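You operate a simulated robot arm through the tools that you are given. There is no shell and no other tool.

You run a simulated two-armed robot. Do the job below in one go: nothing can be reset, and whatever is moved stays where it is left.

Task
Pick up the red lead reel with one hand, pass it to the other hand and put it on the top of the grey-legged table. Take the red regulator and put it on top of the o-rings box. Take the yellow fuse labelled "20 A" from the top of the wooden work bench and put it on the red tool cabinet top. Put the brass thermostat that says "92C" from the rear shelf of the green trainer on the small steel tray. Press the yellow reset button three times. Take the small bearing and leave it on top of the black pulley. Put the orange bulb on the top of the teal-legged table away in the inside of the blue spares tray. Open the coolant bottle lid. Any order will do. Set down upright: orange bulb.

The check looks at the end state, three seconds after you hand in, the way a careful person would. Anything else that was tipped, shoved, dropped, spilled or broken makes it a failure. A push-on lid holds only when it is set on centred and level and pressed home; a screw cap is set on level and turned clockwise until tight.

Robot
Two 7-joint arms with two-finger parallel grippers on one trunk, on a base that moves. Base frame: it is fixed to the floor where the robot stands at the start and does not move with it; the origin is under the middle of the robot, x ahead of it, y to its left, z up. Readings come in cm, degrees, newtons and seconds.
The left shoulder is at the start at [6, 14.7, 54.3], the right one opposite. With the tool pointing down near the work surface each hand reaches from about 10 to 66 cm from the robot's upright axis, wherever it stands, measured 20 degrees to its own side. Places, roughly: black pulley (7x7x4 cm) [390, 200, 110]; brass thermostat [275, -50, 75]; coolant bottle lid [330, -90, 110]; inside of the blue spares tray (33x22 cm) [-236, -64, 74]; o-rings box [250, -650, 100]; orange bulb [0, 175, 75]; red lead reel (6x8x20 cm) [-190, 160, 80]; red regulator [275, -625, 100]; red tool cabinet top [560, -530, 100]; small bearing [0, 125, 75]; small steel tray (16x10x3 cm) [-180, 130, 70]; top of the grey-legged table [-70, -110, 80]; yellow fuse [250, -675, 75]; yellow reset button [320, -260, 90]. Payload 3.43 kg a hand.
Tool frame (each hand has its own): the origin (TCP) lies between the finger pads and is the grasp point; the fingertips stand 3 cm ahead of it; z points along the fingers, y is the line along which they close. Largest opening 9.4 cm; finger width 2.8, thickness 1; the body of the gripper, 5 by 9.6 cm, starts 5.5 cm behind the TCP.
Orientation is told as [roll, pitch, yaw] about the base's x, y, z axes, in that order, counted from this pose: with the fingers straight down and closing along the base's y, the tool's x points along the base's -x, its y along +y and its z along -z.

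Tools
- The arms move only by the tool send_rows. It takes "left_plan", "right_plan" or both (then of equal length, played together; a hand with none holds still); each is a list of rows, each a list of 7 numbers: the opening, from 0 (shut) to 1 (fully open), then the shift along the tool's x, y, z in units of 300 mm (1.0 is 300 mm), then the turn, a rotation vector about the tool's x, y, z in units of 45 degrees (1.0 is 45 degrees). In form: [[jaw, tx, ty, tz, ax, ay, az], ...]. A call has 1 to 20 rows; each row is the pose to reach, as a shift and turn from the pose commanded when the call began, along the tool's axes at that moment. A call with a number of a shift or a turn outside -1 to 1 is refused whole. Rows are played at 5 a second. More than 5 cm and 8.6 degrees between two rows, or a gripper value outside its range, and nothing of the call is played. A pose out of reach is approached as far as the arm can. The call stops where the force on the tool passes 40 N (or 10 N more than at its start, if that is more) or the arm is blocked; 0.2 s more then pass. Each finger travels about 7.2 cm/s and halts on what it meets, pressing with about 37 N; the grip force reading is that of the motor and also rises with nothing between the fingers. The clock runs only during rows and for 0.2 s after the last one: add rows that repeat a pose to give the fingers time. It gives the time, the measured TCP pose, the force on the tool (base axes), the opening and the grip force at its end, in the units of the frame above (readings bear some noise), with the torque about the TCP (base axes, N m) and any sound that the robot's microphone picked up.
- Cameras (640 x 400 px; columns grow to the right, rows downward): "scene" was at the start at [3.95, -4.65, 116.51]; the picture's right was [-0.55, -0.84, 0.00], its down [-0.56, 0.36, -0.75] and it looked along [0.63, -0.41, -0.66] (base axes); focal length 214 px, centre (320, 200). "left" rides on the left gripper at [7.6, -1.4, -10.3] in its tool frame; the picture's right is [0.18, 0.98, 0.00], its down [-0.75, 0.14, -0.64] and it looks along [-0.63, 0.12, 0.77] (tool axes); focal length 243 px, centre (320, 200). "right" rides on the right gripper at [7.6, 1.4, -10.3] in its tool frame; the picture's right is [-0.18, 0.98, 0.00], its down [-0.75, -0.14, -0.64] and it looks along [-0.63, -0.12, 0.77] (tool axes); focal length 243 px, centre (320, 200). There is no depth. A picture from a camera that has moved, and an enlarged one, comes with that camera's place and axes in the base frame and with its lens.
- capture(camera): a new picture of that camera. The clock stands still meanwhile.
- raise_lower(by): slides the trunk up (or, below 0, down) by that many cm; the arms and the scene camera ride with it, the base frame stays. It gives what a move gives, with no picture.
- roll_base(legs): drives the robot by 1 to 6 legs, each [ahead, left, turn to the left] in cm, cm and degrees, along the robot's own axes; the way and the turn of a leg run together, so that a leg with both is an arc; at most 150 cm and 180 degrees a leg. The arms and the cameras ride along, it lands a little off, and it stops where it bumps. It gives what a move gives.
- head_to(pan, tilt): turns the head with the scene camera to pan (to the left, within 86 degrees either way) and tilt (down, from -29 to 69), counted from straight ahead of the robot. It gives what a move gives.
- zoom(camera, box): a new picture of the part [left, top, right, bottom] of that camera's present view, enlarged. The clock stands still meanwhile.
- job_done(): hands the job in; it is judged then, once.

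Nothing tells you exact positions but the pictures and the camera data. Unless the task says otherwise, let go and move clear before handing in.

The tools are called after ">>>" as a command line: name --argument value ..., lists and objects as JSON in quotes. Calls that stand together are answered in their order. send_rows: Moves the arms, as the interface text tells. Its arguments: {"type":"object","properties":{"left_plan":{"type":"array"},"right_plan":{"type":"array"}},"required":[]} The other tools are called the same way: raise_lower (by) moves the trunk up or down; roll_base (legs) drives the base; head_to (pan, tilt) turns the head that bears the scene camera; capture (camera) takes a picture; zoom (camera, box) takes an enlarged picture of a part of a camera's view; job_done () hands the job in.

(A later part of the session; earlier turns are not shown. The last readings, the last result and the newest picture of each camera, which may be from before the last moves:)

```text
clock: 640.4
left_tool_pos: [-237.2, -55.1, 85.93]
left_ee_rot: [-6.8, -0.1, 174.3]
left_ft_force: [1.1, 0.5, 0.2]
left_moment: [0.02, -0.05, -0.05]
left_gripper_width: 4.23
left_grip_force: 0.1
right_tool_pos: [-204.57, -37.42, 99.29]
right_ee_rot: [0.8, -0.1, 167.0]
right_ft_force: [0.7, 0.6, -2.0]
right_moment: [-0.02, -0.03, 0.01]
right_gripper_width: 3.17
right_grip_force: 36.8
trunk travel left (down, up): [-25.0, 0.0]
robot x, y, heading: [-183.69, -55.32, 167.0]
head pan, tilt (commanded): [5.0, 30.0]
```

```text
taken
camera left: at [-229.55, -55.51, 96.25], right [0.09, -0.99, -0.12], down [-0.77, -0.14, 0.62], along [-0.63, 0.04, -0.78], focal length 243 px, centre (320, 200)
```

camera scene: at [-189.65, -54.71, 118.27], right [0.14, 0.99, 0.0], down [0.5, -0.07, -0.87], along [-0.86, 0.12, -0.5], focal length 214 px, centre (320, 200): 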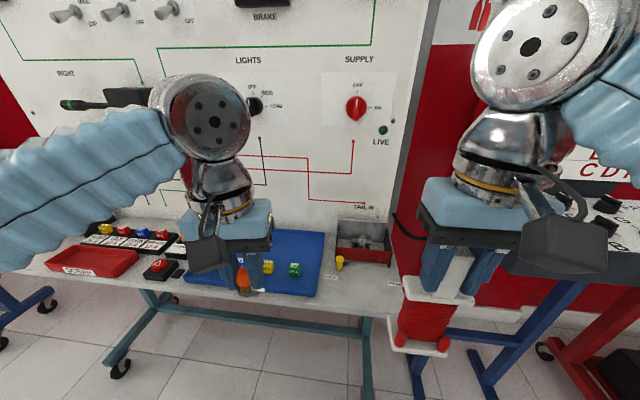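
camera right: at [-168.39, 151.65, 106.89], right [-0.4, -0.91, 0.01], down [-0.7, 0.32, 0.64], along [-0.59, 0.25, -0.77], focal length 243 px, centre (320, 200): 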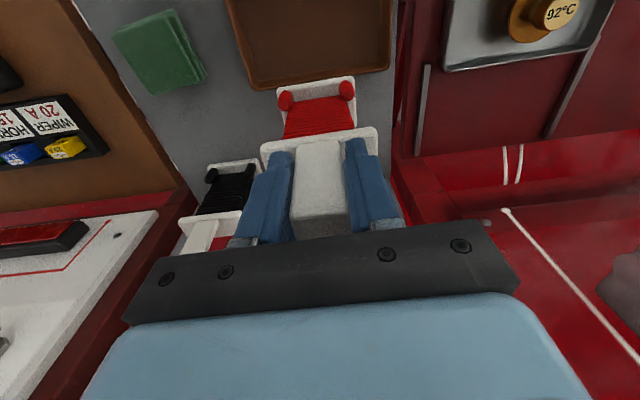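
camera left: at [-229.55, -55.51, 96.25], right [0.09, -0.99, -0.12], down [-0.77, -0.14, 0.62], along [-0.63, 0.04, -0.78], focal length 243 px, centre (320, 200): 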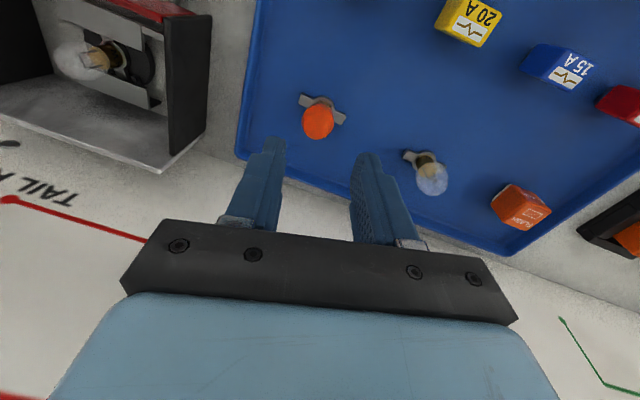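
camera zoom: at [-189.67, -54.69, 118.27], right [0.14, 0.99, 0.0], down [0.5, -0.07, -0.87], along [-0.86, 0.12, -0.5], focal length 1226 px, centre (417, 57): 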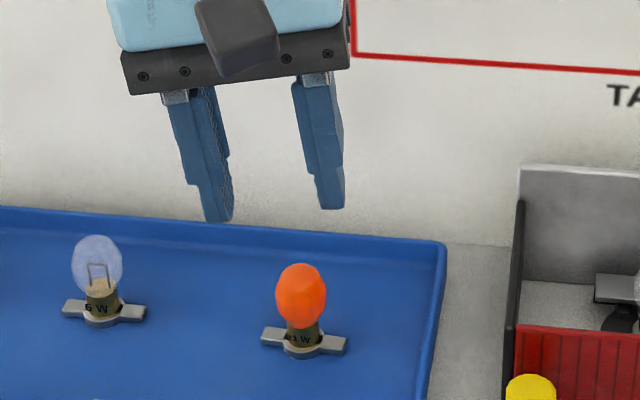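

The bulb stands upright in the spares tray. I withdraw the left hand, level it, and back the robot off to do the handover in free space.

>>> send_rows --left_plan '[[0.6, 0, 0, -0.1, -0.06, 0, 0], [0.8, 0.1, 0, -0.15, -0.13, 0, 0], [0.9, 0.25, 0, -0.18, -0.13, 0, 0], [0.9, 0.4, 0, -0.18, -0.13, 0, 0], [0.9, 0.55, 0, -0.18, -0.13, 0, 0], [0.9, 0.7, 0.05, -0.18, -0.13, 0, 0], [0.9, 0.8, 0.1, -0.18, -0.13, 0, 0]]'

>>> roll_base --legs '[[-30, 0, 0]]'

>>> head_to --pan 0 --tilt 40

>>> capture --camera "scene"

```text
clock: 642.0
left_tool_pos: [-213.42, -61.03, 90.73]
left_ee_rot: [-1.0, 0.0, 174.3]
left_ft_force: [0.1, -0.2, -0.1]
left_moment: [0.0, -0.04, -0.02]
left_gripper_width: 8.46
left_grip_force: 0.1
right_tool_pos: [-204.27, -37.48, 99.34]
right_ee_rot: [0.8, -0.1, 167.0]
right_ft_force: [-0.4, -0.3, -1.4]
right_moment: [-0.01, -0.03, 0.01]
right_gripper_width: 3.17
right_grip_force: 36.5
trunk travel left (down, up): [-25.0, 0.0]
robot x, y, heading: [-183.51, -55.39, 166.9]
head pan, tilt (commanded): [5.0, 30.0]
```

```text
clock: 644.1
left_tool_pos: [-183.81, -67.9, 90.81]
left_ee_rot: [-1.0, 0.0, 174.3]
left_ft_force: [0.2, -0.3, -0.2]
left_moment: [-0.02, 0.02, 0.02]
left_gripper_width: 8.47
left_grip_force: 0.1
right_tool_pos: [-174.9, -44.37, 99.35]
right_ee_rot: [0.8, -0.1, 167.1]
right_ft_force: [0.1, 0.0, -1.3]
right_moment: [0.0, -0.01, -0.02]
right_gripper_width: 3.15
right_grip_force: 37.3
trunk travel left (down, up): [-25.0, 0.0]
robot x, y, heading: [-153.81, -62.02, 166.9]
head pan, tilt (commanded): [5.0, 30.0]
```

```text
clock: 644.8
left_tool_pos: [-183.81, -67.86, 90.66]
left_ee_rot: [-1.1, 0.0, 174.4]
left_ft_force: [-0.2, -0.3, 0.6]
left_moment: [0.02, 0.02, 0.05]
left_gripper_width: 8.44
left_grip_force: 0.1
right_tool_pos: [-174.95, -44.22, 99.42]
right_ee_rot: [0.8, -0.2, 167.2]
right_ft_force: [0.2, 0.3, -0.9]
right_moment: [0.0, -0.02, -0.02]
right_gripper_width: 3.16
right_grip_force: 36.9
trunk travel left (down, up): [-25.0, 0.0]
robot x, y, heading: [-153.94, -62.19, 167.0]
head pan, tilt (commanded): [0.0, 40.0]
```

```text
taken
camera scene: at [-159.43, -60.82, 116.74], right [0.22, 0.98, 0.0], down [0.63, -0.14, -0.77], along [-0.75, 0.17, -0.64], focal length 214 px, centre (320, 200)
```

scene: 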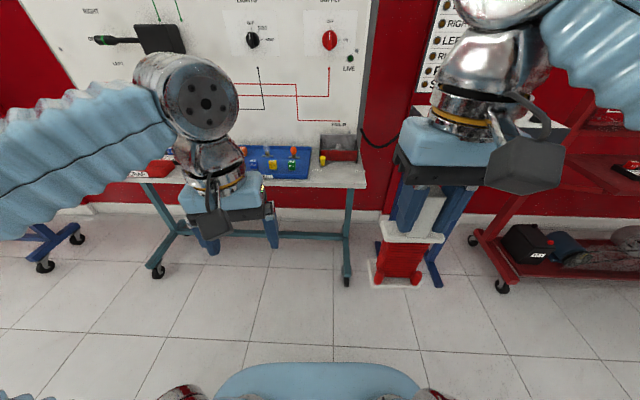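

Now the handover: I back up a bit more, bring the reel in front of me at mid-height with the right hand.

>>> roll_base --legs '[[-14, 0, 0]]'

>>> send_rows --right_plan '[[0.1, -0.12, 0.08, 0.04, 0, 0, 0], [0.1, -0.24, 0.16, 0.08, 0, 0, 0], [0.1, -0.36, 0.245, 0.11, 0, 0, 0], [0.1, -0.48, 0.33, 0.145, 0, 0, 0], [0.1, -0.6, 0.41, 0.18, 0, 0, 0], [0.1, -0.717, 0.49, 0.213, 0, 0, 0]]'

>>> send_rows --left_plan '[[0.9, -0.05, 0.1, 0.06, 0, 0, 0], [0.9, -0.1, 0.2, 0.12, 0, 0, 0], [0.9, -0.12, 0.28, 0.2, 0, -0.15, 0], [0.9, -0.12, 0.28, 0.2, 0, -0.32, 0], [0.9, -0.12, 0.28, 0.2, 0, -0.49, 0], [0.9, -0.12, 0.28, 0.2, 0, -0.66, 0], [0.9, -0.12, 0.28, 0.2, 0, -0.83, 0], [0.9, -0.12, 0.28, 0.2, 0, -1, 0]]'

>>> capture --camera "scene"

```text
clock: 646.1
left_tool_pos: [-170.15, -70.8, 90.77]
left_ee_rot: [-1.1, 0.0, 174.4]
left_ft_force: [-0.2, 0.3, -0.4]
left_moment: [0.0, 0.01, -0.05]
left_gripper_width: 8.45
left_grip_force: 0.1
right_tool_pos: [-161.12, -47.44, 99.32]
right_ee_rot: [0.9, -0.2, 167.1]
right_ft_force: [0.5, -0.1, -1.3]
right_moment: [0.01, -0.07, 0.02]
right_gripper_width: 3.15
right_grip_force: 37.3
trunk travel left (down, up): [-25.0, 0.0]
robot x, y, heading: [-140.03, -64.92, 167.3]
head pan, tilt (commanded): [0.0, 40.0]
```

```text
clock: 647.5
left_tool_pos: [-170.15, -70.96, 90.77]
left_ee_rot: [-1.0, 0.0, 174.4]
left_ft_force: [0.5, 1.0, -0.2]
left_moment: [0.0, 0.01, 0.01]
left_gripper_width: 8.47
left_grip_force: 0.0
right_tool_pos: [-185.44, -56.8, 93.31]
right_ee_rot: [0.8, -0.2, 167.1]
right_ft_force: [-0.1, 0.5, -1.5]
right_moment: [-0.05, -0.01, -0.03]
right_gripper_width: 3.18
right_grip_force: 37.2
trunk travel left (down, up): [-25.0, 0.0]
robot x, y, heading: [-139.97, -65.0, 167.3]
head pan, tilt (commanded): [0.0, 40.0]
```

```text
clock: 649.3
left_tool_pos: [-174.4, -78.79, 84.55]
left_ee_rot: [-1.5, -45.1, 175.5]
left_ft_force: [-0.2, 0.6, -0.1]
left_moment: [0.03, -0.03, 0.0]
left_gripper_width: 8.44
left_grip_force: 0.1
right_tool_pos: [-185.39, -56.79, 93.38]
right_ee_rot: [0.8, -0.2, 167.2]
right_ft_force: [0.1, -0.5, -1.5]
right_moment: [-0.02, -0.05, 0.02]
right_gripper_width: 3.16
right_grip_force: 36.9
trunk travel left (down, up): [-25.0, 0.0]
robot x, y, heading: [-140.04, -65.04, 167.1]
head pan, tilt (commanded): [0.0, 40.0]
```

```text
taken
camera scene: at [-145.72, -63.94, 116.74], right [0.22, 0.97, 0.0], down [0.63, -0.14, -0.77], along [-0.75, 0.17, -0.64], focal length 214 px, centre (320, 200)
```

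scene: 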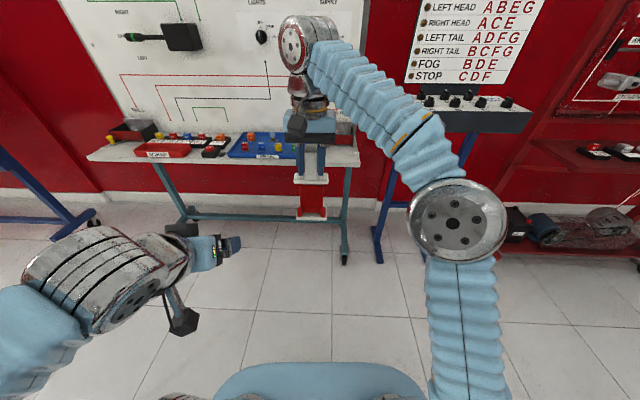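

I finish pitching the left hand to about 75° and align its yaw with the reel.

>>> send_rows --left_plan '[[0.9, 0, 0, 0, 0.027, -0.16, 0.027], [0.9, 0, 0, 0, 0.053, -0.32, 0.053], [0.9, 0, 0, 0, 0.08, -0.48, 0.08], [0.9, 0, 0, 0, 0.107, -0.6, 0.107], [0.9, 0, 0, 0, 0.134, -0.667, 0.134]]'

>>> capture --camera "left"

>>> capture --camera "scene"

```text
clock: 650.5
left_tool_pos: [-175.5, -78.78, 89.6]
left_ee_rot: [4.3, -75.0, 162.1]
left_ft_force: [0.1, 0.5, -0.1]
left_moment: [0.01, -0.02, -0.01]
left_gripper_width: 8.45
left_grip_force: 0.0
left hand out of reach, approached as far as the arm can: row 3, 4, 5
right_tool_pos: [-185.38, -56.85, 93.38]
right_ee_rot: [0.7, -0.2, 167.0]
right_ft_force: [0.2, 0.2, -2.2]
right_moment: [0.0, -0.02, -0.01]
right_gripper_width: 3.18
right_grip_force: 37.0
trunk travel left (down, up): [-25.0, 0.0]
robot x, y, heading: [-140.34, -65.22, 167.2]
head pan, tilt (commanded): [0.0, 40.0]
```

```text
taken
camera left: at [-163.68, -80.27, 84.83], right [-0.19, -0.97, -0.16], down [0.38, -0.22, 0.9], along [-0.9, 0.11, 0.41], focal length 243 px, centre (320, 200)
```

left: 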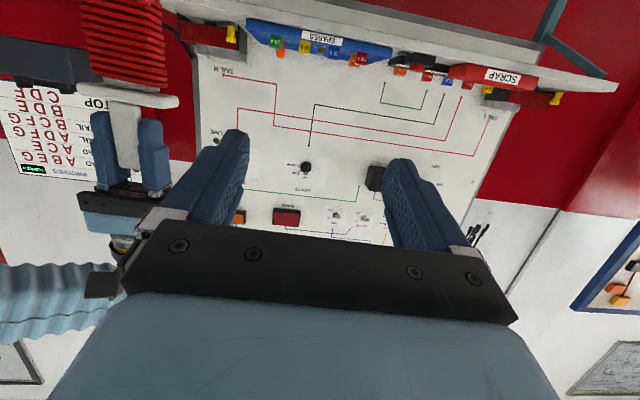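

```text
taken
camera scene: at [-145.7, -63.94, 116.74], right [0.22, 0.97, 0.0], down [0.63, -0.14, -0.77], along [-0.75, 0.17, -0.64], focal length 214 px, centre (320, 200)
```

scene: 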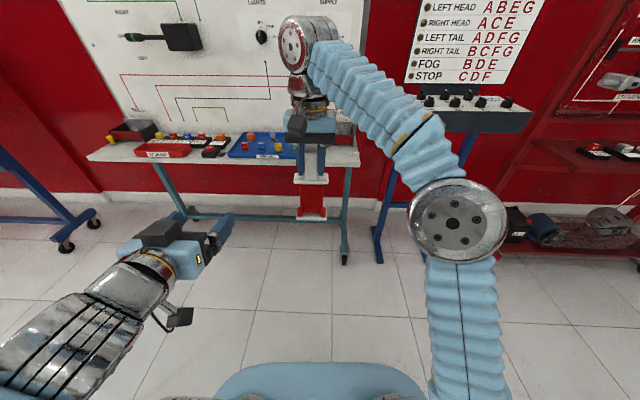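

>>> send_rows --left_plan '[[0.9, 0.013, -0.157, 0.005, 0, 0, 0], [0.9, 0.026, -0.314, 0.009, 0, 0, 0], [0.9, 0.039, -0.47, 0.014, 0, 0, 0], [0.9, 0.052, -0.627, 0.018, 0, 0, 0], [0.9, 0.052, -0.627, 0.018, 0, 0, 0]]'

>>> capture --camera "left"

>>> capture --camera "scene"

```text
clock: 651.7
left_tool_pos: [-171.33, -60.79, 87.34]
left_ee_rot: [3.3, -74.7, 163.0]
left_ft_force: [-0.7, 0.4, 0.1]
left_moment: [0.0, -0.03, 0.03]
left_gripper_width: 8.44
left_grip_force: 0.0
right_tool_pos: [-185.49, -56.76, 93.48]
right_ee_rot: [0.8, -0.1, 167.0]
right_ft_force: [0.2, -0.5, -1.6]
right_moment: [-0.05, -0.04, 0.04]
right_gripper_width: 3.15
right_grip_force: 36.9
trunk travel left (down, up): [-25.0, 0.0]
robot x, y, heading: [-140.43, -65.16, 167.1]
head pan, tilt (commanded): [0.0, 40.0]
```

```text
taken
camera left: at [-159.5, -62.18, 82.61], right [-0.19, -0.97, -0.16], down [0.38, -0.22, 0.9], along [-0.91, 0.1, 0.41], focal length 243 px, centre (320, 200)
```

left: 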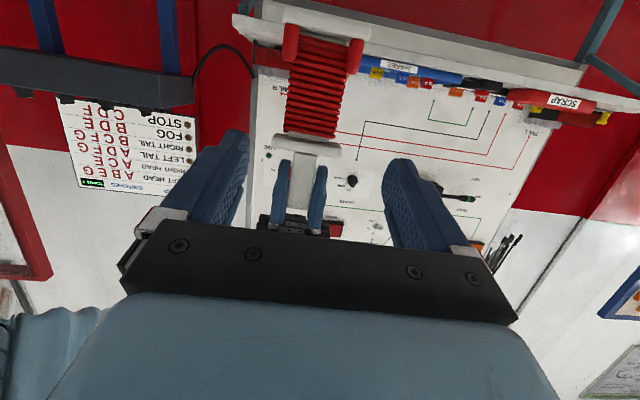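

```text
taken
camera scene: at [-145.7, -63.92, 116.74], right [0.22, 0.97, 0.0], down [0.63, -0.14, -0.77], along [-0.75, 0.17, -0.64], focal length 214 px, centre (320, 200)
```

scene: 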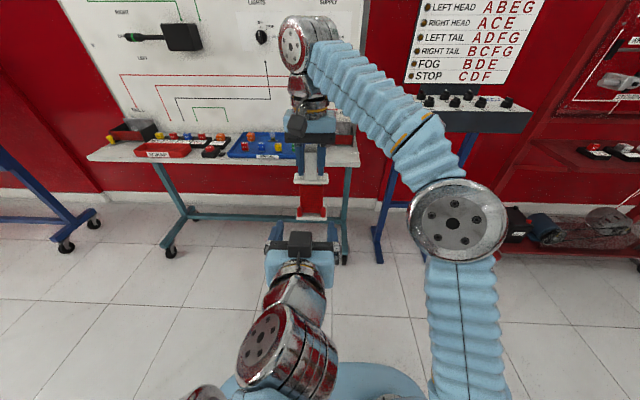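

The reel lines up with the left fingers. I lower the left hand to the coil's mid-height while moving forward a little.

>>> send_rows --left_plan '[[0.9, 0.047, 0, 0.099, 0, 0, 0], [0.9, 0.0947, 0, 0.198, 0, 0, 0], [0.9, 0.0947, 0, 0.198, 0, 0, 0]]'

>>> capture --camera "left"

>>> zoom --camera "scene" --box '[220, 120, 380, 300]'

```text
clock: 652.5
left_tool_pos: [-173.34, -59.15, 86.79]
left_ee_rot: [-20.2, -78.7, -179.1]
left_ft_force: [-0.4, -1.4, 0.0]
left_moment: [0.0, -0.02, 0.0]
left_gripper_width: 8.46
left_grip_force: 0.0
right_tool_pos: [-185.54, -56.84, 93.61]
right_ee_rot: [0.8, -0.1, 167.1]
right_ft_force: [0.0, -0.2, -1.9]
right_moment: [0.0, -0.01, -0.01]
right_gripper_width: 3.16
right_grip_force: 37.1
trunk travel left (down, up): [-25.0, 0.0]
robot x, y, heading: [-140.43, -65.61, 167.3]
head pan, tilt (commanded): [0.0, 40.0]
stopped in row 3 (left hand): the arm was blocked; the commanded pose is now the measured one
```

```text
taken
camera left: at [-161.82, -61.13, 81.29], right [-0.28, -0.93, -0.25], down [0.4, -0.35, 0.85], along [-0.87, 0.14, 0.47], focal length 243 px, centre (320, 200)
```

left: 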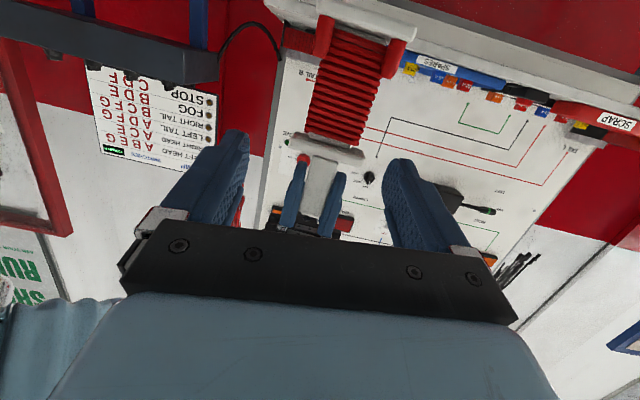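

```text
2.22 times, centred on (300, 210) of scene
camera zoom: at [-145.7, -63.94, 116.74], right [0.22, 0.97, 0.0], down [0.63, -0.14, -0.77], along [-0.75, 0.17, -0.64], focal length 477 px, centre (364, 178)
```

zoom: 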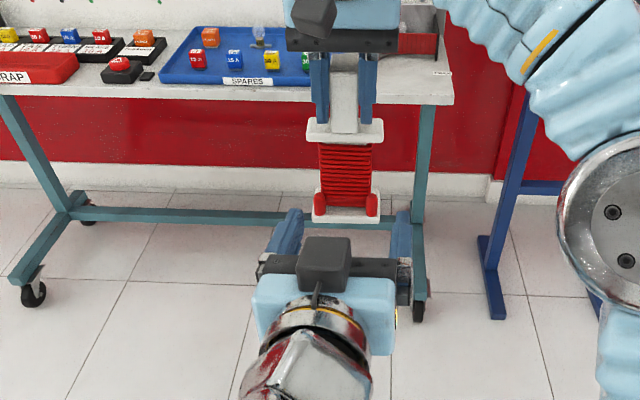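

The arm gets blocked reaching low in front of the chest, so I'll take the reel from the left side instead, with the left hand pointing to the right. I move the left hand out to the left and start turning it.

>>> send_rows --left_plan '[[0.9, -0.033, 0.155, -0.022, 0, 0, 0], [0.9, -0.066, 0.31, -0.045, 0, 0, 0], [0.9, -0.098, 0.465, -0.067, 0, 0, 0], [0.9, -0.131, 0.62, -0.09, 0, 0, 0], [0.9, -0.131, 0.7, 0.03, 0, 0, 0], [0.9, -0.131, 0.78, 0.15, 0, 0, 0]]'

>>> capture --camera "left"

```text
clock: 653.9
left_tool_pos: [-185.8, -79.76, 88.29]
left_ee_rot: [-19.4, -78.9, -179.6]
left_ft_force: [0.8, 0.7, 0.6]
left_moment: [-0.01, 0.0, 0.0]
left_gripper_width: 8.44
left_grip_force: 0.0
left hand out of reach, approached as far as the arm can: row 2, 3, 4
right_tool_pos: [-185.43, -56.81, 93.46]
right_ee_rot: [0.7, -0.1, 167.1]
right_ft_force: [0.5, 0.1, -0.5]
right_moment: [0.01, 0.01, -0.03]
right_gripper_width: 3.13
right_grip_force: 37.4
trunk travel left (down, up): [-25.0, 0.0]
robot x, y, heading: [-140.33, -65.11, 167.1]
head pan, tilt (commanded): [0.0, 40.0]
```

```text
taken
camera left: at [-174.51, -81.65, 82.71], right [-0.28, -0.93, -0.24], down [0.4, -0.34, 0.85], along [-0.87, 0.14, 0.47], focal length 243 px, centre (320, 200)
```

left: 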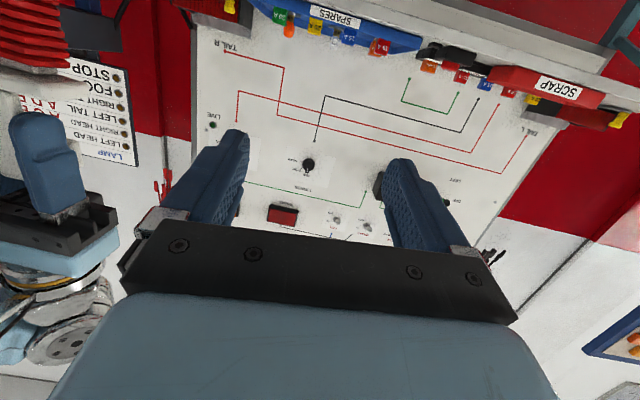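

>>> send_rows --left_plan '[[0.9, 0, 0, 0, 0.18, 0.013, 0.033], [0.9, 0, 0, 0, 0.359, 0.026, 0.066], [0.9, 0, 0, 0, 0.539, 0.038, 0.1], [0.9, 0, 0, 0, 0.718, 0.051, 0.133], [0.9, 0, 0, 0, 0.718, 0.051, 0.133]]'

>>> capture --camera "left"

>>> capture --camera "scene"

```text
clock: 655.1
left_tool_pos: [-185.79, -79.76, 88.25]
left_ee_rot: [-19.7, -78.7, 147.5]
left_ft_force: [0.9, -0.5, 0.2]
left_moment: [0.0, -0.01, -0.01]
left_gripper_width: 8.46
left_grip_force: 0.0
right_tool_pos: [-185.49, -56.72, 93.27]
right_ee_rot: [0.7, -0.2, 167.1]
right_ft_force: [-0.4, -0.3, -1.2]
right_moment: [0.02, -0.02, 0.03]
right_gripper_width: 3.17
right_grip_force: 36.7
trunk travel left (down, up): [-25.0, 0.0]
robot x, y, heading: [-140.2, -65.15, 167.4]
head pan, tilt (commanded): [0.0, 40.0]
```

```text
taken
camera left: at [-177.25, -87.6, 82.81], right [-0.74, -0.63, -0.25], down [0.15, -0.51, 0.85], along [-0.66, 0.59, 0.47], focal length 243 px, centre (320, 200)
```

left: 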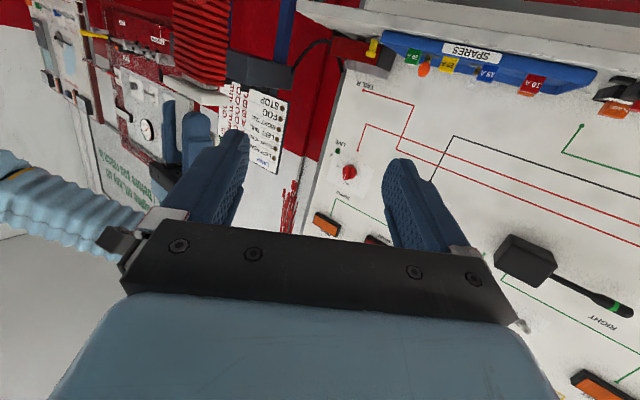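

```text
taken
camera scene: at [-145.72, -63.95, 116.74], right [0.22, 0.97, 0.0], down [0.63, -0.14, -0.77], along [-0.75, 0.17, -0.64], focal length 214 px, centre (320, 200)
```

scene: 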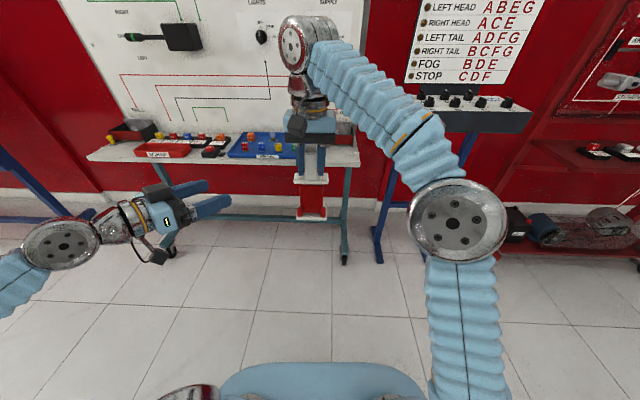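

>>> send_rows --left_plan '[[0.9, 0, 0, 0, 0.18, 0.013, 0.033], [0.9, 0, 0, 0, 0.359, 0.026, 0.066], [0.9, 0, 0, 0, 0.539, 0.038, 0.1], [0.9, 0, 0, 0, 0.718, 0.051, 0.133], [0.9, 0, 0, 0, 0.718, 0.051, 0.133]]'

>>> capture --camera "left"

>>> capture --camera "scene"

```text
clock: 656.3
left_tool_pos: [-185.69, -79.74, 88.41]
left_ee_rot: [-20.0, -78.7, 114.8]
left_ft_force: [0.8, -0.4, 0.2]
left_moment: [0.01, 0.03, 0.03]
left_gripper_width: 8.47
left_grip_force: 0.0
right_tool_pos: [-185.52, -56.85, 93.33]
right_ee_rot: [0.8, -0.1, 167.0]
right_ft_force: [0.7, -0.5, -2.0]
right_moment: [-0.02, 0.01, 0.01]
right_gripper_width: 3.18
right_grip_force: 36.7
trunk travel left (down, up): [-25.0, 0.0]
robot x, y, heading: [-139.94, -65.15, 167.1]
head pan, tilt (commanded): [0.0, 40.0]
```

```text
taken
camera left: at [-182.88, -90.96, 82.9], right [-0.96, -0.12, -0.25], down [-0.15, -0.51, 0.85], along [-0.23, 0.85, 0.47], focal length 243 px, centre (320, 200)
```

left: 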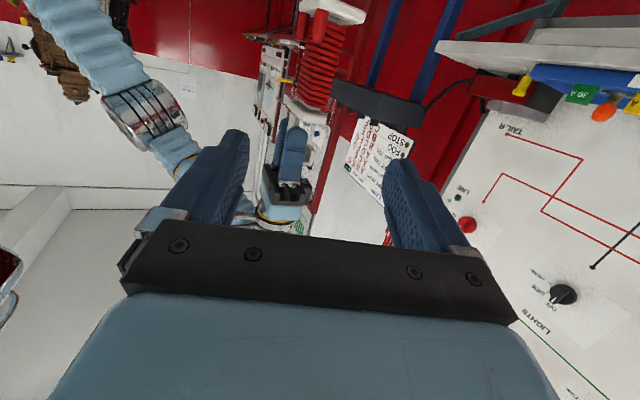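

```text
taken
camera scene: at [-145.71, -63.95, 116.74], right [0.22, 0.97, 0.0], down [0.63, -0.14, -0.77], along [-0.75, 0.17, -0.64], focal length 214 px, centre (320, 200)
```

scene: 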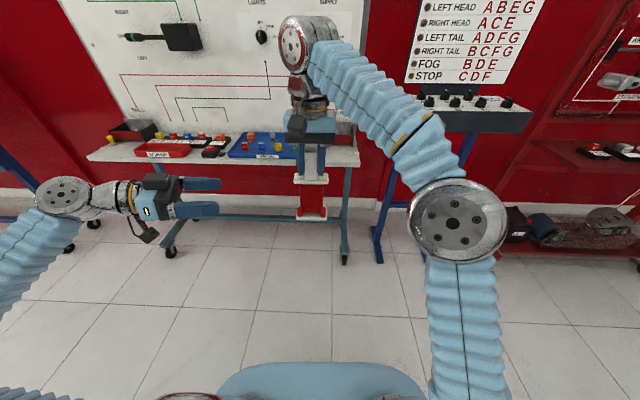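

The left hand now points right, toward the reel. I fine-tune the yaw to be square to the coil and set the height.

>>> send_rows --left_plan '[[0.9, 0, 0, 0, 0.127, 0.009, 0.024], [0.9, 0, 0, 0, 0.254, 0.018, 0.047], [0.9, 0, 0, 0, 0.381, 0.027, 0.071], [0.9, 0, 0, 0, 0.381, 0.027, 0.071]]'

>>> capture --camera "left"

```text
clock: 657.3
left_tool_pos: [-185.67, -79.75, 88.37]
left_ee_rot: [-20.2, -78.6, 97.8]
left_ft_force: [0.2, 0.1, 0.0]
left_moment: [-0.01, -0.01, 0.0]
left_gripper_width: 8.46
left_grip_force: 0.0
right_tool_pos: [-185.53, -56.76, 93.37]
right_ee_rot: [0.8, -0.1, 167.1]
right_ft_force: [0.4, -0.1, -1.7]
right_moment: [-0.01, -0.01, 0.0]
right_gripper_width: 3.14
right_grip_force: 37.1
trunk travel left (down, up): [-25.0, 0.0]
robot x, y, heading: [-140.12, -65.01, 167.6]
head pan, tilt (commanded): [0.0, 40.0]
```

```text
taken
camera left: at [-186.4, -91.27, 82.9], right [-0.95, 0.17, -0.25], down [-0.3, -0.44, 0.85], along [0.04, 0.88, 0.47], focal length 243 px, centre (320, 200)
```

left: 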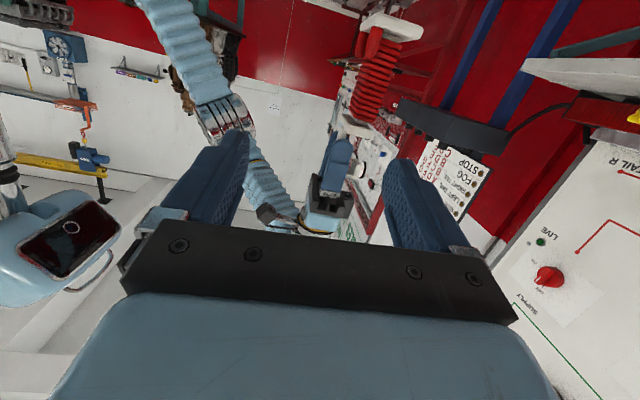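

>>> send_rows --left_plan '[[0.9, 0.02, 0.1, 0.034, 0, 0, 0], [0.9, 0.039, 0.203, 0.069, 0, 0, 0], [0.9, 0.039, 0.203, 0.17, 0, 0, 0], [0.9, 0.039, 0.203, 0.27, 0, 0, 0], [0.9, 0.039, 0.203, 0.27, 0, 0, 0]]'

>>> capture --camera "left"

>>> zoom --camera "scene" --box '[180, 80, 370, 230]'

```text
clock: 658.5
left_tool_pos: [-189.88, -70.89, 85.1]
left_ee_rot: [-20.2, -78.7, 97.7]
left_ft_force: [0.4, -0.1, -0.4]
left_moment: [-0.01, -0.02, 0.02]
left_gripper_width: 8.45
left_grip_force: 0.0
right_tool_pos: [-185.58, -56.79, 93.43]
right_ee_rot: [0.8, -0.2, 167.1]
right_ft_force: [-0.3, -0.1, -1.9]
right_moment: [-0.05, -0.02, 0.01]
right_gripper_width: 3.16
right_grip_force: 36.9
trunk travel left (down, up): [-25.0, 0.0]
robot x, y, heading: [-140.38, -64.95, 166.9]
head pan, tilt (commanded): [0.0, 40.0]
```

```text
taken
camera left: at [-190.44, -82.41, 79.63], right [-0.95, 0.17, -0.25], down [-0.3, -0.44, 0.85], along [0.04, 0.88, 0.47], focal length 243 px, centre (320, 200)
```

left: 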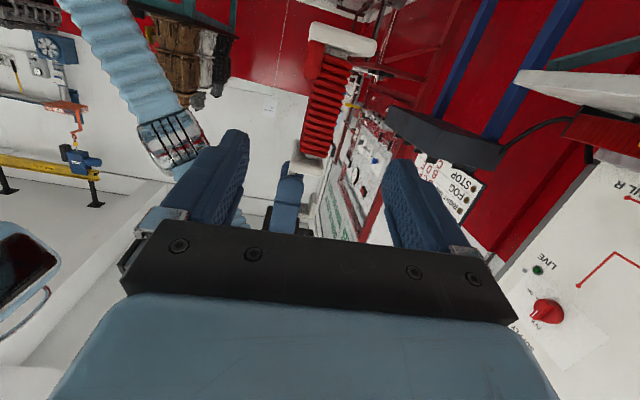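

```text
2.67 times, centred on (275, 155) of scene
camera zoom: at [-145.71, -63.94, 116.74], right [0.22, 0.97, 0.0], down [0.63, -0.14, -0.77], along [-0.75, 0.17, -0.64], focal length 572 px, centre (440, 320)
```

zoom: 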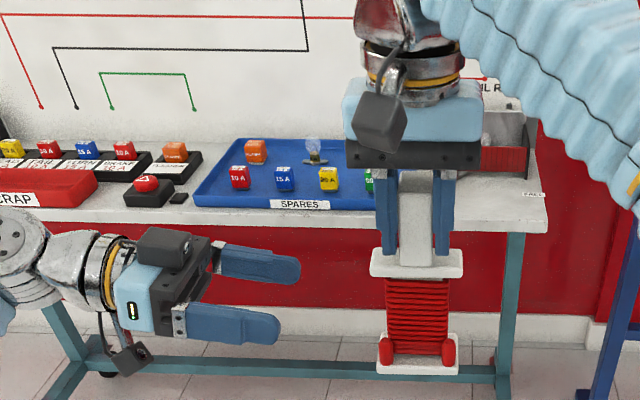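

Well aligned. I slide the left hand in around the coil.

>>> send_rows --left_plan '[[0.9, -0.006, 0.003, 0.15, 0, 0, 0], [0.9, -0.012, 0.006, 0.29, 0, 0, 0], [0.9, -0.016, 0.008, 0.39, 0, 0, 0], [0.9, -0.0187, 0.009, 0.455, 0, 0, 0], [0.9, -0.0187, 0.009, 0.455, 0, 0, 0]]'

>>> capture --camera "left"

>>> zoom --camera "scene" --box '[220, 100, 380, 230]'

```text
clock: 659.7
left_tool_pos: [-187.0, -57.58, 83.28]
left_ee_rot: [-20.2, -78.7, 97.7]
left_ft_force: [0.5, -0.1, 0.2]
left_moment: [0.0, 0.03, 0.04]
left_gripper_width: 8.45
left_grip_force: 0.0
right_tool_pos: [-185.53, -56.87, 93.38]
right_ee_rot: [0.8, -0.1, 167.1]
right_ft_force: [0.4, 0.7, -1.7]
right_moment: [-0.01, -0.03, 0.0]
right_gripper_width: 3.18
right_grip_force: 37.0
trunk travel left (down, up): [-25.0, 0.0]
robot x, y, heading: [-140.29, -64.95, 167.1]
head pan, tilt (commanded): [0.0, 40.0]
```

```text
taken
camera left: at [-187.71, -69.07, 77.88], right [-0.95, 0.17, -0.25], down [-0.3, -0.44, 0.85], along [0.04, 0.88, 0.47], focal length 243 px, centre (320, 200)
```

left: 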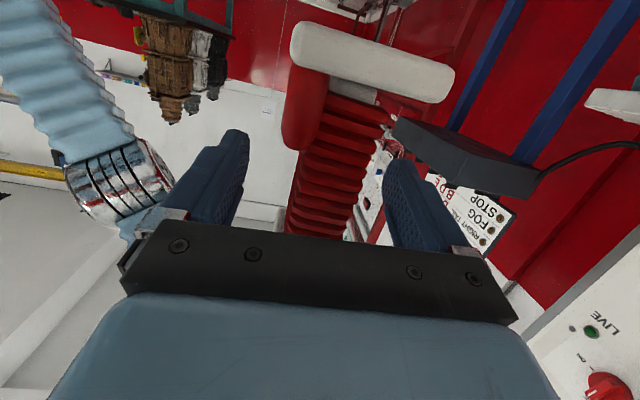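

```text
3.08 times, centred on (300, 165) of scene
camera zoom: at [-145.71, -63.94, 116.74], right [0.22, 0.97, 0.0], down [0.63, -0.14, -0.77], along [-0.75, 0.17, -0.64], focal length 660 px, centre (382, 308)
```

zoom: 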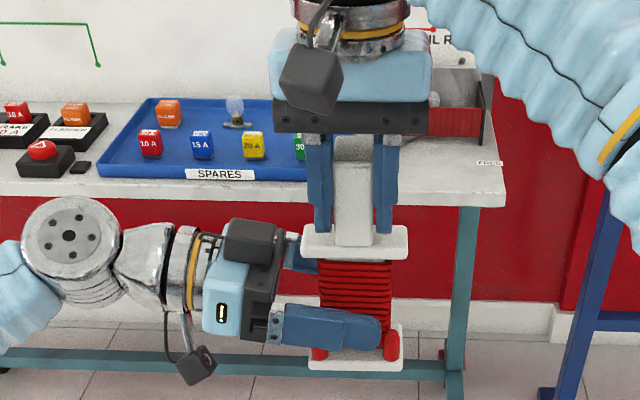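

The fingers straddle the coil. I adjust 0.4 cm and close the left hand on it while the right still holds the post.

>>> send_rows --left_plan '[[0.9, 0, 0.013, 0, 0, 0, 0], [0.7, 0, 0.013, 0, 0, 0, 0], [0.55, 0, 0.013, 0, 0, 0, 0], [0.4, 0, 0.013, 0, 0, 0, 0], [0.3, 0, 0.013, 0, 0, 0, 0], [0.2, 0, 0.013, 0, 0, 0, 0], [0.2, 0, 0.013, 0, 0, 0, 0]]'

>>> capture --camera "left"

>>> zoom --camera "scene" --box '[220, 100, 380, 230]'

```text
clock: 661.3
left_tool_pos: [-187.32, -57.41, 83.29]
left_ee_rot: [-19.6, -78.6, 97.0]
left_ft_force: [16.0, -4.3, -0.2]
left_moment: [0.31, 1.45, -0.21]
left_gripper_width: 3.51
left_grip_force: 36.3
right_tool_pos: [-185.51, -56.75, 93.36]
right_ee_rot: [0.8, -0.2, 167.0]
right_ft_force: [-15.1, 5.2, -0.5]
right_moment: [0.1, 0.17, 0.01]
right_gripper_width: 3.16
right_grip_force: 36.8
trunk travel left (down, up): [-25.0, 0.0]
robot x, y, heading: [-140.18, -64.81, 167.3]
head pan, tilt (commanded): [0.0, 40.0]
```

```text
taken
camera left: at [-188.08, -69.05, 77.87], right [-0.95, 0.17, -0.25], down [-0.3, -0.44, 0.85], along [0.04, 0.88, 0.47], focal length 243 px, centre (320, 200)
```

left: 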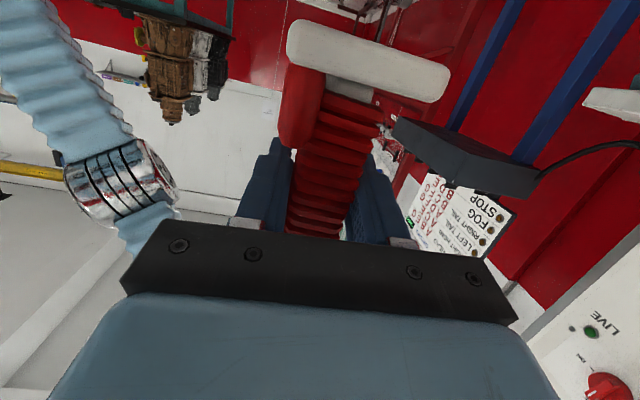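

```text
3.08 times, centred on (300, 165) of scene
camera zoom: at [-145.71, -63.94, 116.74], right [0.22, 0.97, 0.0], down [0.63, -0.14, -0.77], along [-0.75, 0.17, -0.64], focal length 660 px, centre (382, 308)
```

zoom: 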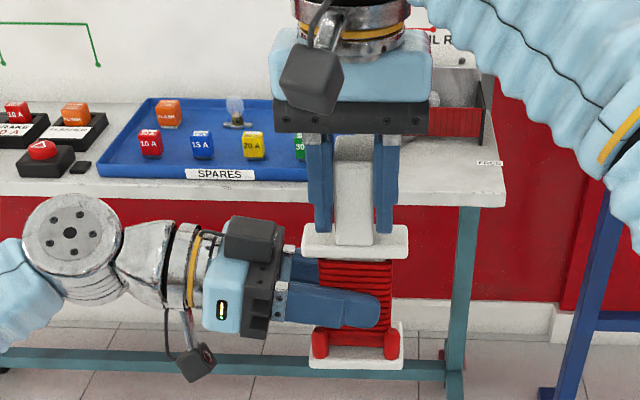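

The left hand holds the coil firmly (3.5 cm, 36 N). I now open the right hand and draw it straight back off the post.

>>> send_rows --right_plan '[[0.25, 0, 0, 0, 0, 0, 0], [0.45, 0, 0, 0, 0, 0, 0], [0.58, 0, 0, 0, 0, 0, 0], [0.58, 0, 0, 0, 0, 0, 0]]'

>>> zoom --camera "scene" --box '[220, 100, 380, 230]'

```text
clock: 662.3
left_tool_pos: [-187.41, -57.53, 83.37]
left_ee_rot: [-20.3, -78.6, 97.8]
left_ft_force: [0.0, -0.5, -0.4]
left_moment: [0.0, 0.01, -0.03]
left_gripper_width: 3.51
left_grip_force: 37.3
right_tool_pos: [-185.45, -56.8, 93.35]
right_ee_rot: [0.7, -0.1, 167.2]
right_ft_force: [0.5, 0.2, 0.5]
right_moment: [-0.02, -0.05, -0.01]
right_gripper_width: 5.46
right_grip_force: 0.0
trunk travel left (down, up): [-25.0, 0.0]
robot x, y, heading: [-140.63, -65.2, 167.3]
head pan, tilt (commanded): [0.0, 40.0]
```

```text
3.08 times, centred on (300, 165) of scene
camera zoom: at [-145.71, -63.94, 116.74], right [0.22, 0.97, 0.0], down [0.63, -0.14, -0.77], along [-0.75, 0.17, -0.64], focal length 660 px, centre (382, 308)
```

zoom: 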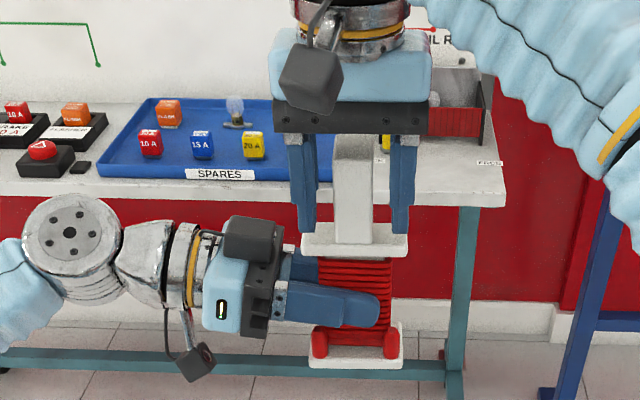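

The reel is held by the left hand alone. I pull the right hand back, away from the post.

>>> send_rows --right_plan '[[0.6, 0.1, 0, 0, 0, 0, 0], [0.6, 0.22, 0, 0, 0, 0, 0], [0.6, 0.36, -0.03, -0.03, 0, 0, 0], [0.6, 0.48, -0.14, -0.06, 0, 0, 0], [0.6, 0.55, -0.28, -0.1, 0, 0, 0], [0.6, 0.55, -0.42, -0.12, 0, 0, 0]]'

>>> capture --camera "scene"

>>> capture --camera "left"

```text
clock: 663.7
left_tool_pos: [-187.41, -57.54, 83.4]
left_ee_rot: [-20.1, -78.6, 97.8]
left_ft_force: [0.4, 0.5, -0.8]
left_moment: [-0.03, -0.02, 0.01]
left_gripper_width: 3.45
left_grip_force: 37.2
right_tool_pos: [-166.45, -48.07, 96.51]
right_ee_rot: [0.8, -0.1, 167.0]
right_ft_force: [-0.1, -0.2, 0.4]
right_moment: [0.03, 0.01, 0.02]
right_gripper_width: 5.66
right_grip_force: 0.1
trunk travel left (down, up): [-25.0, 0.0]
robot x, y, heading: [-140.37, -64.88, 167.0]
head pan, tilt (commanded): [0.0, 40.0]
```

```text
taken
camera scene: at [-145.7, -63.96, 116.74], right [0.22, 0.97, 0.0], down [0.63, -0.14, -0.77], along [-0.75, 0.17, -0.64], focal length 214 px, centre (320, 200)
```

scene: 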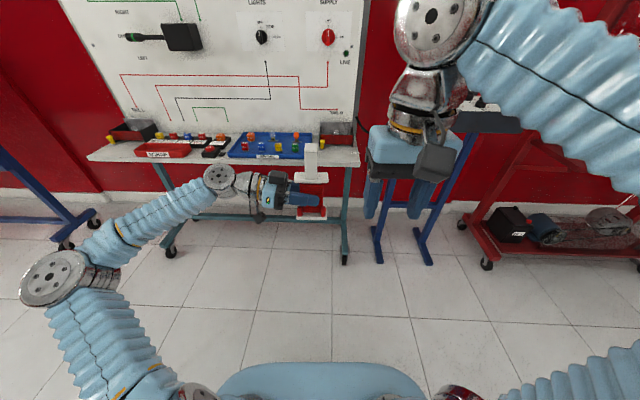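

```text
taken
camera left: at [-188.11, -69.09, 77.87], right [-0.95, 0.17, -0.25], down [-0.3, -0.44, 0.85], along [0.04, 0.88, 0.47], focal length 243 px, centre (320, 200)
```

left: 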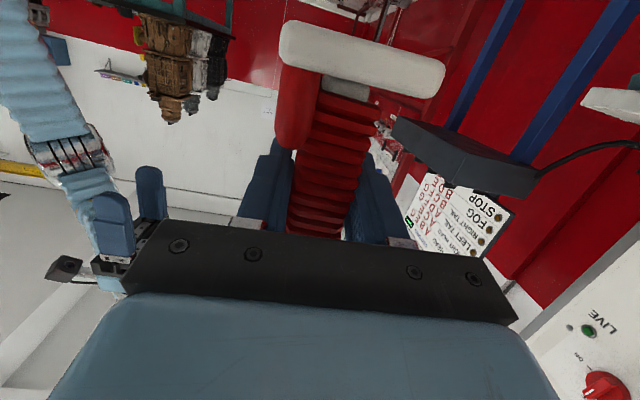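

Handover done. I move a little away from the table behind me, then turn around to face the grey-legged table and look for free space on it.

>>> roll_base --legs '[[12, 0, 0], [0, 0, -178]]'

>>> head_to --pan -10 --tilt 25

>>> capture --camera "scene"

```text
clock: 672.1
left_tool_pos: [-104.39, -68.25, 83.42]
left_ee_rot: [-20.3, -78.6, -80.0]
left_ft_force: [0.2, 0.5, 0.0]
left_moment: [0.07, 0.01, 0.0]
left_gripper_width: 3.39
left_grip_force: 37.3
right_tool_pos: [-124.89, -78.5, 96.6]
right_ee_rot: [0.7, -0.1, -10.6]
right_ft_force: [-0.1, -0.8, -0.1]
right_moment: [-0.01, -0.02, 0.0]
right_gripper_width: 5.63
right_grip_force: 0.1
trunk travel left (down, up): [-25.0, 0.0]
robot x, y, heading: [-152.03, -62.76, -10.9]
head pan, tilt (commanded): [0.0, 40.0]
```

```text
clock: 672.9
left_tool_pos: [-104.44, -68.23, 83.37]
left_ee_rot: [-20.2, -78.5, -80.0]
left_ft_force: [0.0, 0.2, 0.2]
left_moment: [0.01, 0.01, -0.02]
left_gripper_width: 3.39
left_grip_force: 37.3
right_tool_pos: [-124.8, -78.51, 96.57]
right_ee_rot: [0.9, -0.1, -10.8]
right_ft_force: [0.9, -0.1, 0.9]
right_moment: [-0.02, -0.01, 0.02]
right_gripper_width: 5.65
right_grip_force: 0.0
trunk travel left (down, up): [-25.0, 0.0]
robot x, y, heading: [-151.66, -62.12, -10.5]
head pan, tilt (commanded): [-10.0, 25.0]
```

```text
taken
camera scene: at [-146.19, -65.23, 119.06], right [-0.35, -0.94, 0.0], down [-0.4, 0.15, -0.91], along [0.85, -0.32, -0.42], focal length 214 px, centre (320, 200)
```

scene: 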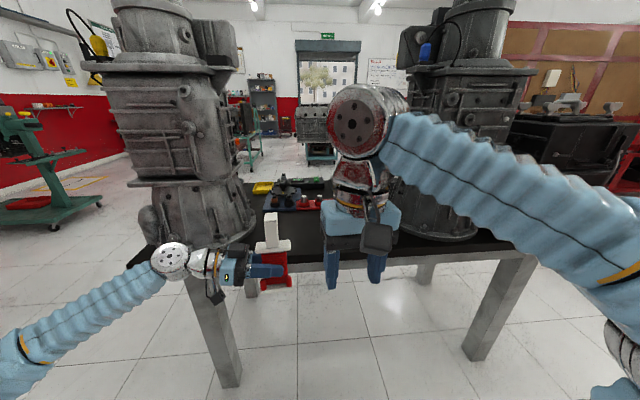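

>>> send_rows --right_plan '[[0.6, 0, -0.15, 0, 0, 0, 0], [0.6, 0, -0.3, 0, 0, 0, 0], [0.6, 0, -0.45, 0, 0, 0, 0]]'

>>> capture --camera "scene"

>>> zoom --camera "scene" --box '[200, 160, 460, 300]'

```text
clock: 673.7
left_tool_pos: [-104.36, -68.31, 83.31]
left_ee_rot: [-20.3, -78.6, -80.1]
left_ft_force: [0.0, 0.3, -0.7]
left_moment: [0.03, 0.0, -0.01]
left_gripper_width: 3.35
left_grip_force: 36.8
right_tool_pos: [-127.39, -91.84, 96.34]
right_ee_rot: [0.8, -0.1, -10.7]
right_ft_force: [-0.2, 0.3, -1.1]
right_moment: [0.0, 0.0, -0.03]
right_gripper_width: 5.65
right_grip_force: 0.0
trunk travel left (down, up): [-25.0, 0.0]
robot x, y, heading: [-151.76, -62.45, -10.4]
head pan, tilt (commanded): [-10.0, 25.0]
```

```text
taken
camera scene: at [-146.18, -65.21, 119.07], right [-0.35, -0.94, 0.0], down [-0.4, 0.15, -0.91], along [0.85, -0.32, -0.42], focal length 214 px, centre (320, 200)
```

scene: 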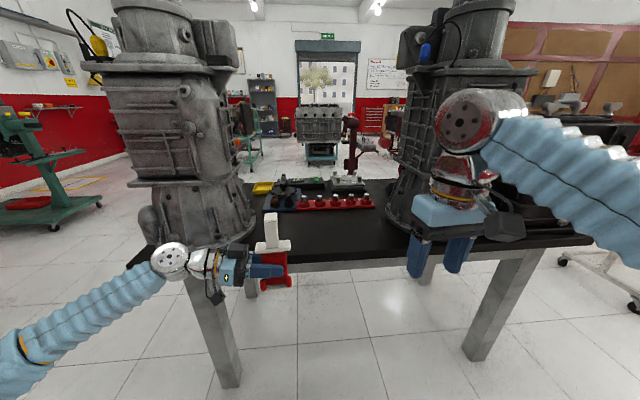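

```text
2.46 times, centred on (330, 230) of scene
camera zoom: at [-146.18, -65.21, 119.07], right [-0.35, -0.94, 0.0], down [-0.4, 0.15, -0.91], along [0.85, -0.32, -0.42], focal length 528 px, centre (295, 126)
```

zoom: 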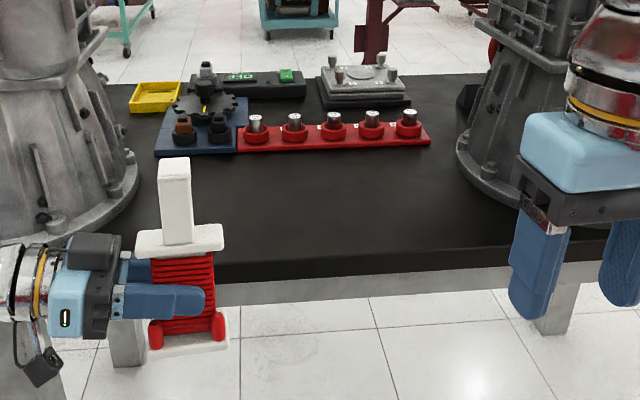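

There's a clear strip on the near side of the table between the two transmissions; I'll set the reel near (-91, -98). I raise it, tuck the right hand, and move the base over.

>>> send_rows --left_plan '[[0.2, -0.087, -0.006, -0.016, 0, 0, 0], [0.2, -0.174, -0.012, -0.032, 0, 0, 0], [0.2, -0.261, -0.0187, -0.0485, 0, 0, 0], [0.2, -0.261, -0.0187, -0.0485, 0, 0, 0]]' --right_plan '[[0.6, 0.09, 0, 0, 0, 0, 0], [0.6, 0.18, 0, 0, 0, 0, 0], [0.6, 0.25, 0, 0, 0, 0, 0], [0.6, 0.25, 0, 0, 0, 0, 0]]'

>>> roll_base --legs '[[0, -26, 0]]'

>>> head_to --pan 5 --tilt 35

>>> capture --camera "scene"

```text
clock: 674.7
left_tool_pos: [-104.44, -68.24, 88.67]
left_ee_rot: [-20.1, -78.5, -80.2]
left_ft_force: [0.2, 0.0, -2.6]
left_moment: [0.03, 0.02, 0.01]
left_gripper_width: 3.39
left_grip_force: 36.9
left hand out of reach, approached as far as the arm can: row 3, 4
right_tool_pos: [-134.67, -90.18, 96.67]
right_ee_rot: [0.8, -0.1, -10.7]
right_ft_force: [-0.6, 0.1, -0.7]
right_moment: [0.01, 0.02, -0.02]
right_gripper_width: 5.64
right_grip_force: 0.1
trunk travel left (down, up): [-25.0, 0.0]
robot x, y, heading: [-151.71, -62.21, -10.6]
head pan, tilt (commanded): [-10.0, 25.0]
```

```text
clock: 676.6
left_tool_pos: [-109.27, -93.74, 88.66]
left_ee_rot: [-20.2, -78.7, -80.2]
left_ft_force: [-0.5, 0.4, -1.8]
left_moment: [0.01, 0.01, 0.0]
left_gripper_width: 3.39
left_grip_force: 36.8
right_tool_pos: [-139.59, -116.03, 96.55]
right_ee_rot: [0.8, -0.2, -10.8]
right_ft_force: [-0.5, -0.1, 0.5]
right_moment: [-0.01, 0.01, -0.01]
right_gripper_width: 5.63
right_grip_force: 0.1
trunk travel left (down, up): [-25.0, 0.0]
robot x, y, heading: [-156.84, -87.99, -10.7]
head pan, tilt (commanded): [-10.0, 25.0]
```

```text
clock: 677.4
left_tool_pos: [-109.37, -93.77, 88.65]
left_ee_rot: [-20.2, -78.6, -80.3]
left_ft_force: [0.2, -0.3, -1.4]
left_moment: [0.02, -0.01, -0.03]
left_gripper_width: 3.39
left_grip_force: 37.8
right_tool_pos: [-139.45, -115.98, 96.44]
right_ee_rot: [0.9, -0.1, -10.9]
right_ft_force: [-0.1, -0.3, -0.1]
right_moment: [0.01, 0.01, -0.04]
right_gripper_width: 5.64
right_grip_force: 0.0
trunk travel left (down, up): [-25.0, 0.0]
robot x, y, heading: [-156.6, -88.08, -10.9]
head pan, tilt (commanded): [5.0, 35.0]
```

```text
taken
camera scene: at [-150.89, -88.41, 117.5], right [-0.1, -0.99, 0.0], down [-0.57, 0.06, -0.82], along [0.82, -0.08, -0.57], focal length 214 px, centre (320, 200)
```

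scene: 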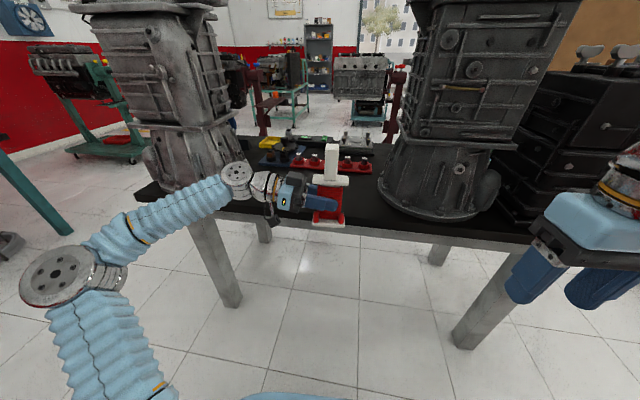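

>>> zoom --camera "scene" --box '[250, 130, 410, 250]'

>>> capture --camera "left"

```text
3.33 times, centred on (330, 190) of scene
camera zoom: at [-150.89, -88.41, 117.5], right [-0.1, -0.99, 0.0], down [-0.57, 0.06, -0.82], along [0.82, -0.08, -0.57], focal length 715 px, centre (287, 233)
```

zoom: 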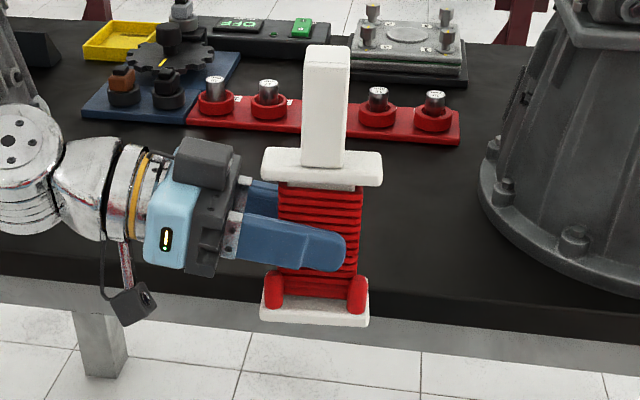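

```text
taken
camera left: at [-109.02, -82.12, 83.2], right [0.96, -0.14, -0.25], down [0.28, 0.45, 0.85], along [0.0, -0.88, 0.47], focal length 243 px, centre (320, 200)
```

left: 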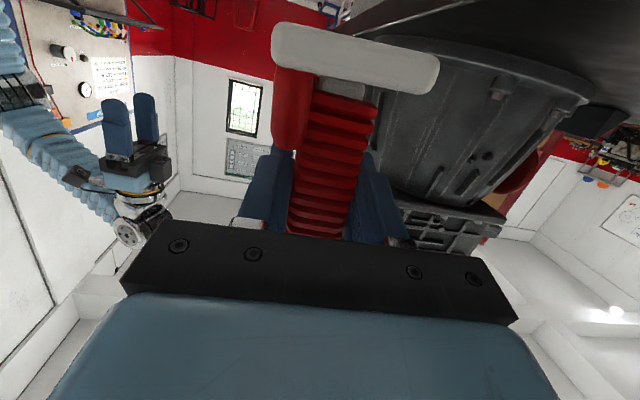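

The reel's base is about 2 cm above the table top. I move ahead 18 cm to bring it over the clear strip.

>>> roll_base --legs '[[9, 0, 0]]'

>>> zoom --camera "scene" --box '[250, 130, 410, 250]'

```text
clock: 678.5
left_tool_pos: [-100.23, -95.46, 88.69]
left_ee_rot: [-20.2, -78.6, -80.2]
left_ft_force: [-0.4, 0.6, -2.0]
left_moment: [0.0, 0.0, 0.05]
left_gripper_width: 3.42
left_grip_force: 36.7
right_tool_pos: [-130.49, -117.63, 96.58]
right_ee_rot: [0.8, -0.2, -10.7]
right_ft_force: [-0.3, -0.1, 1.0]
right_moment: [0.02, -0.04, -0.02]
right_gripper_width: 5.66
right_grip_force: 0.1
trunk travel left (down, up): [-25.0, 0.0]
robot x, y, heading: [-147.93, -89.69, -10.6]
head pan, tilt (commanded): [5.0, 35.0]
```

```text
3.33 times, centred on (330, 190) of scene
camera zoom: at [-141.95, -90.09, 117.5], right [-0.1, -1.0, 0.0], down [-0.57, 0.06, -0.82], along [0.82, -0.08, -0.57], focal length 715 px, centre (287, 233)
```

zoom: 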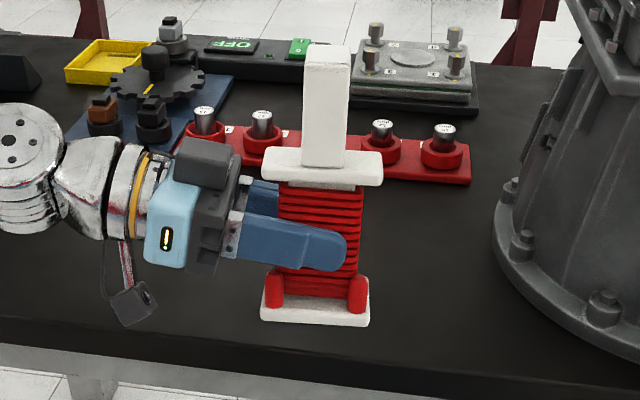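

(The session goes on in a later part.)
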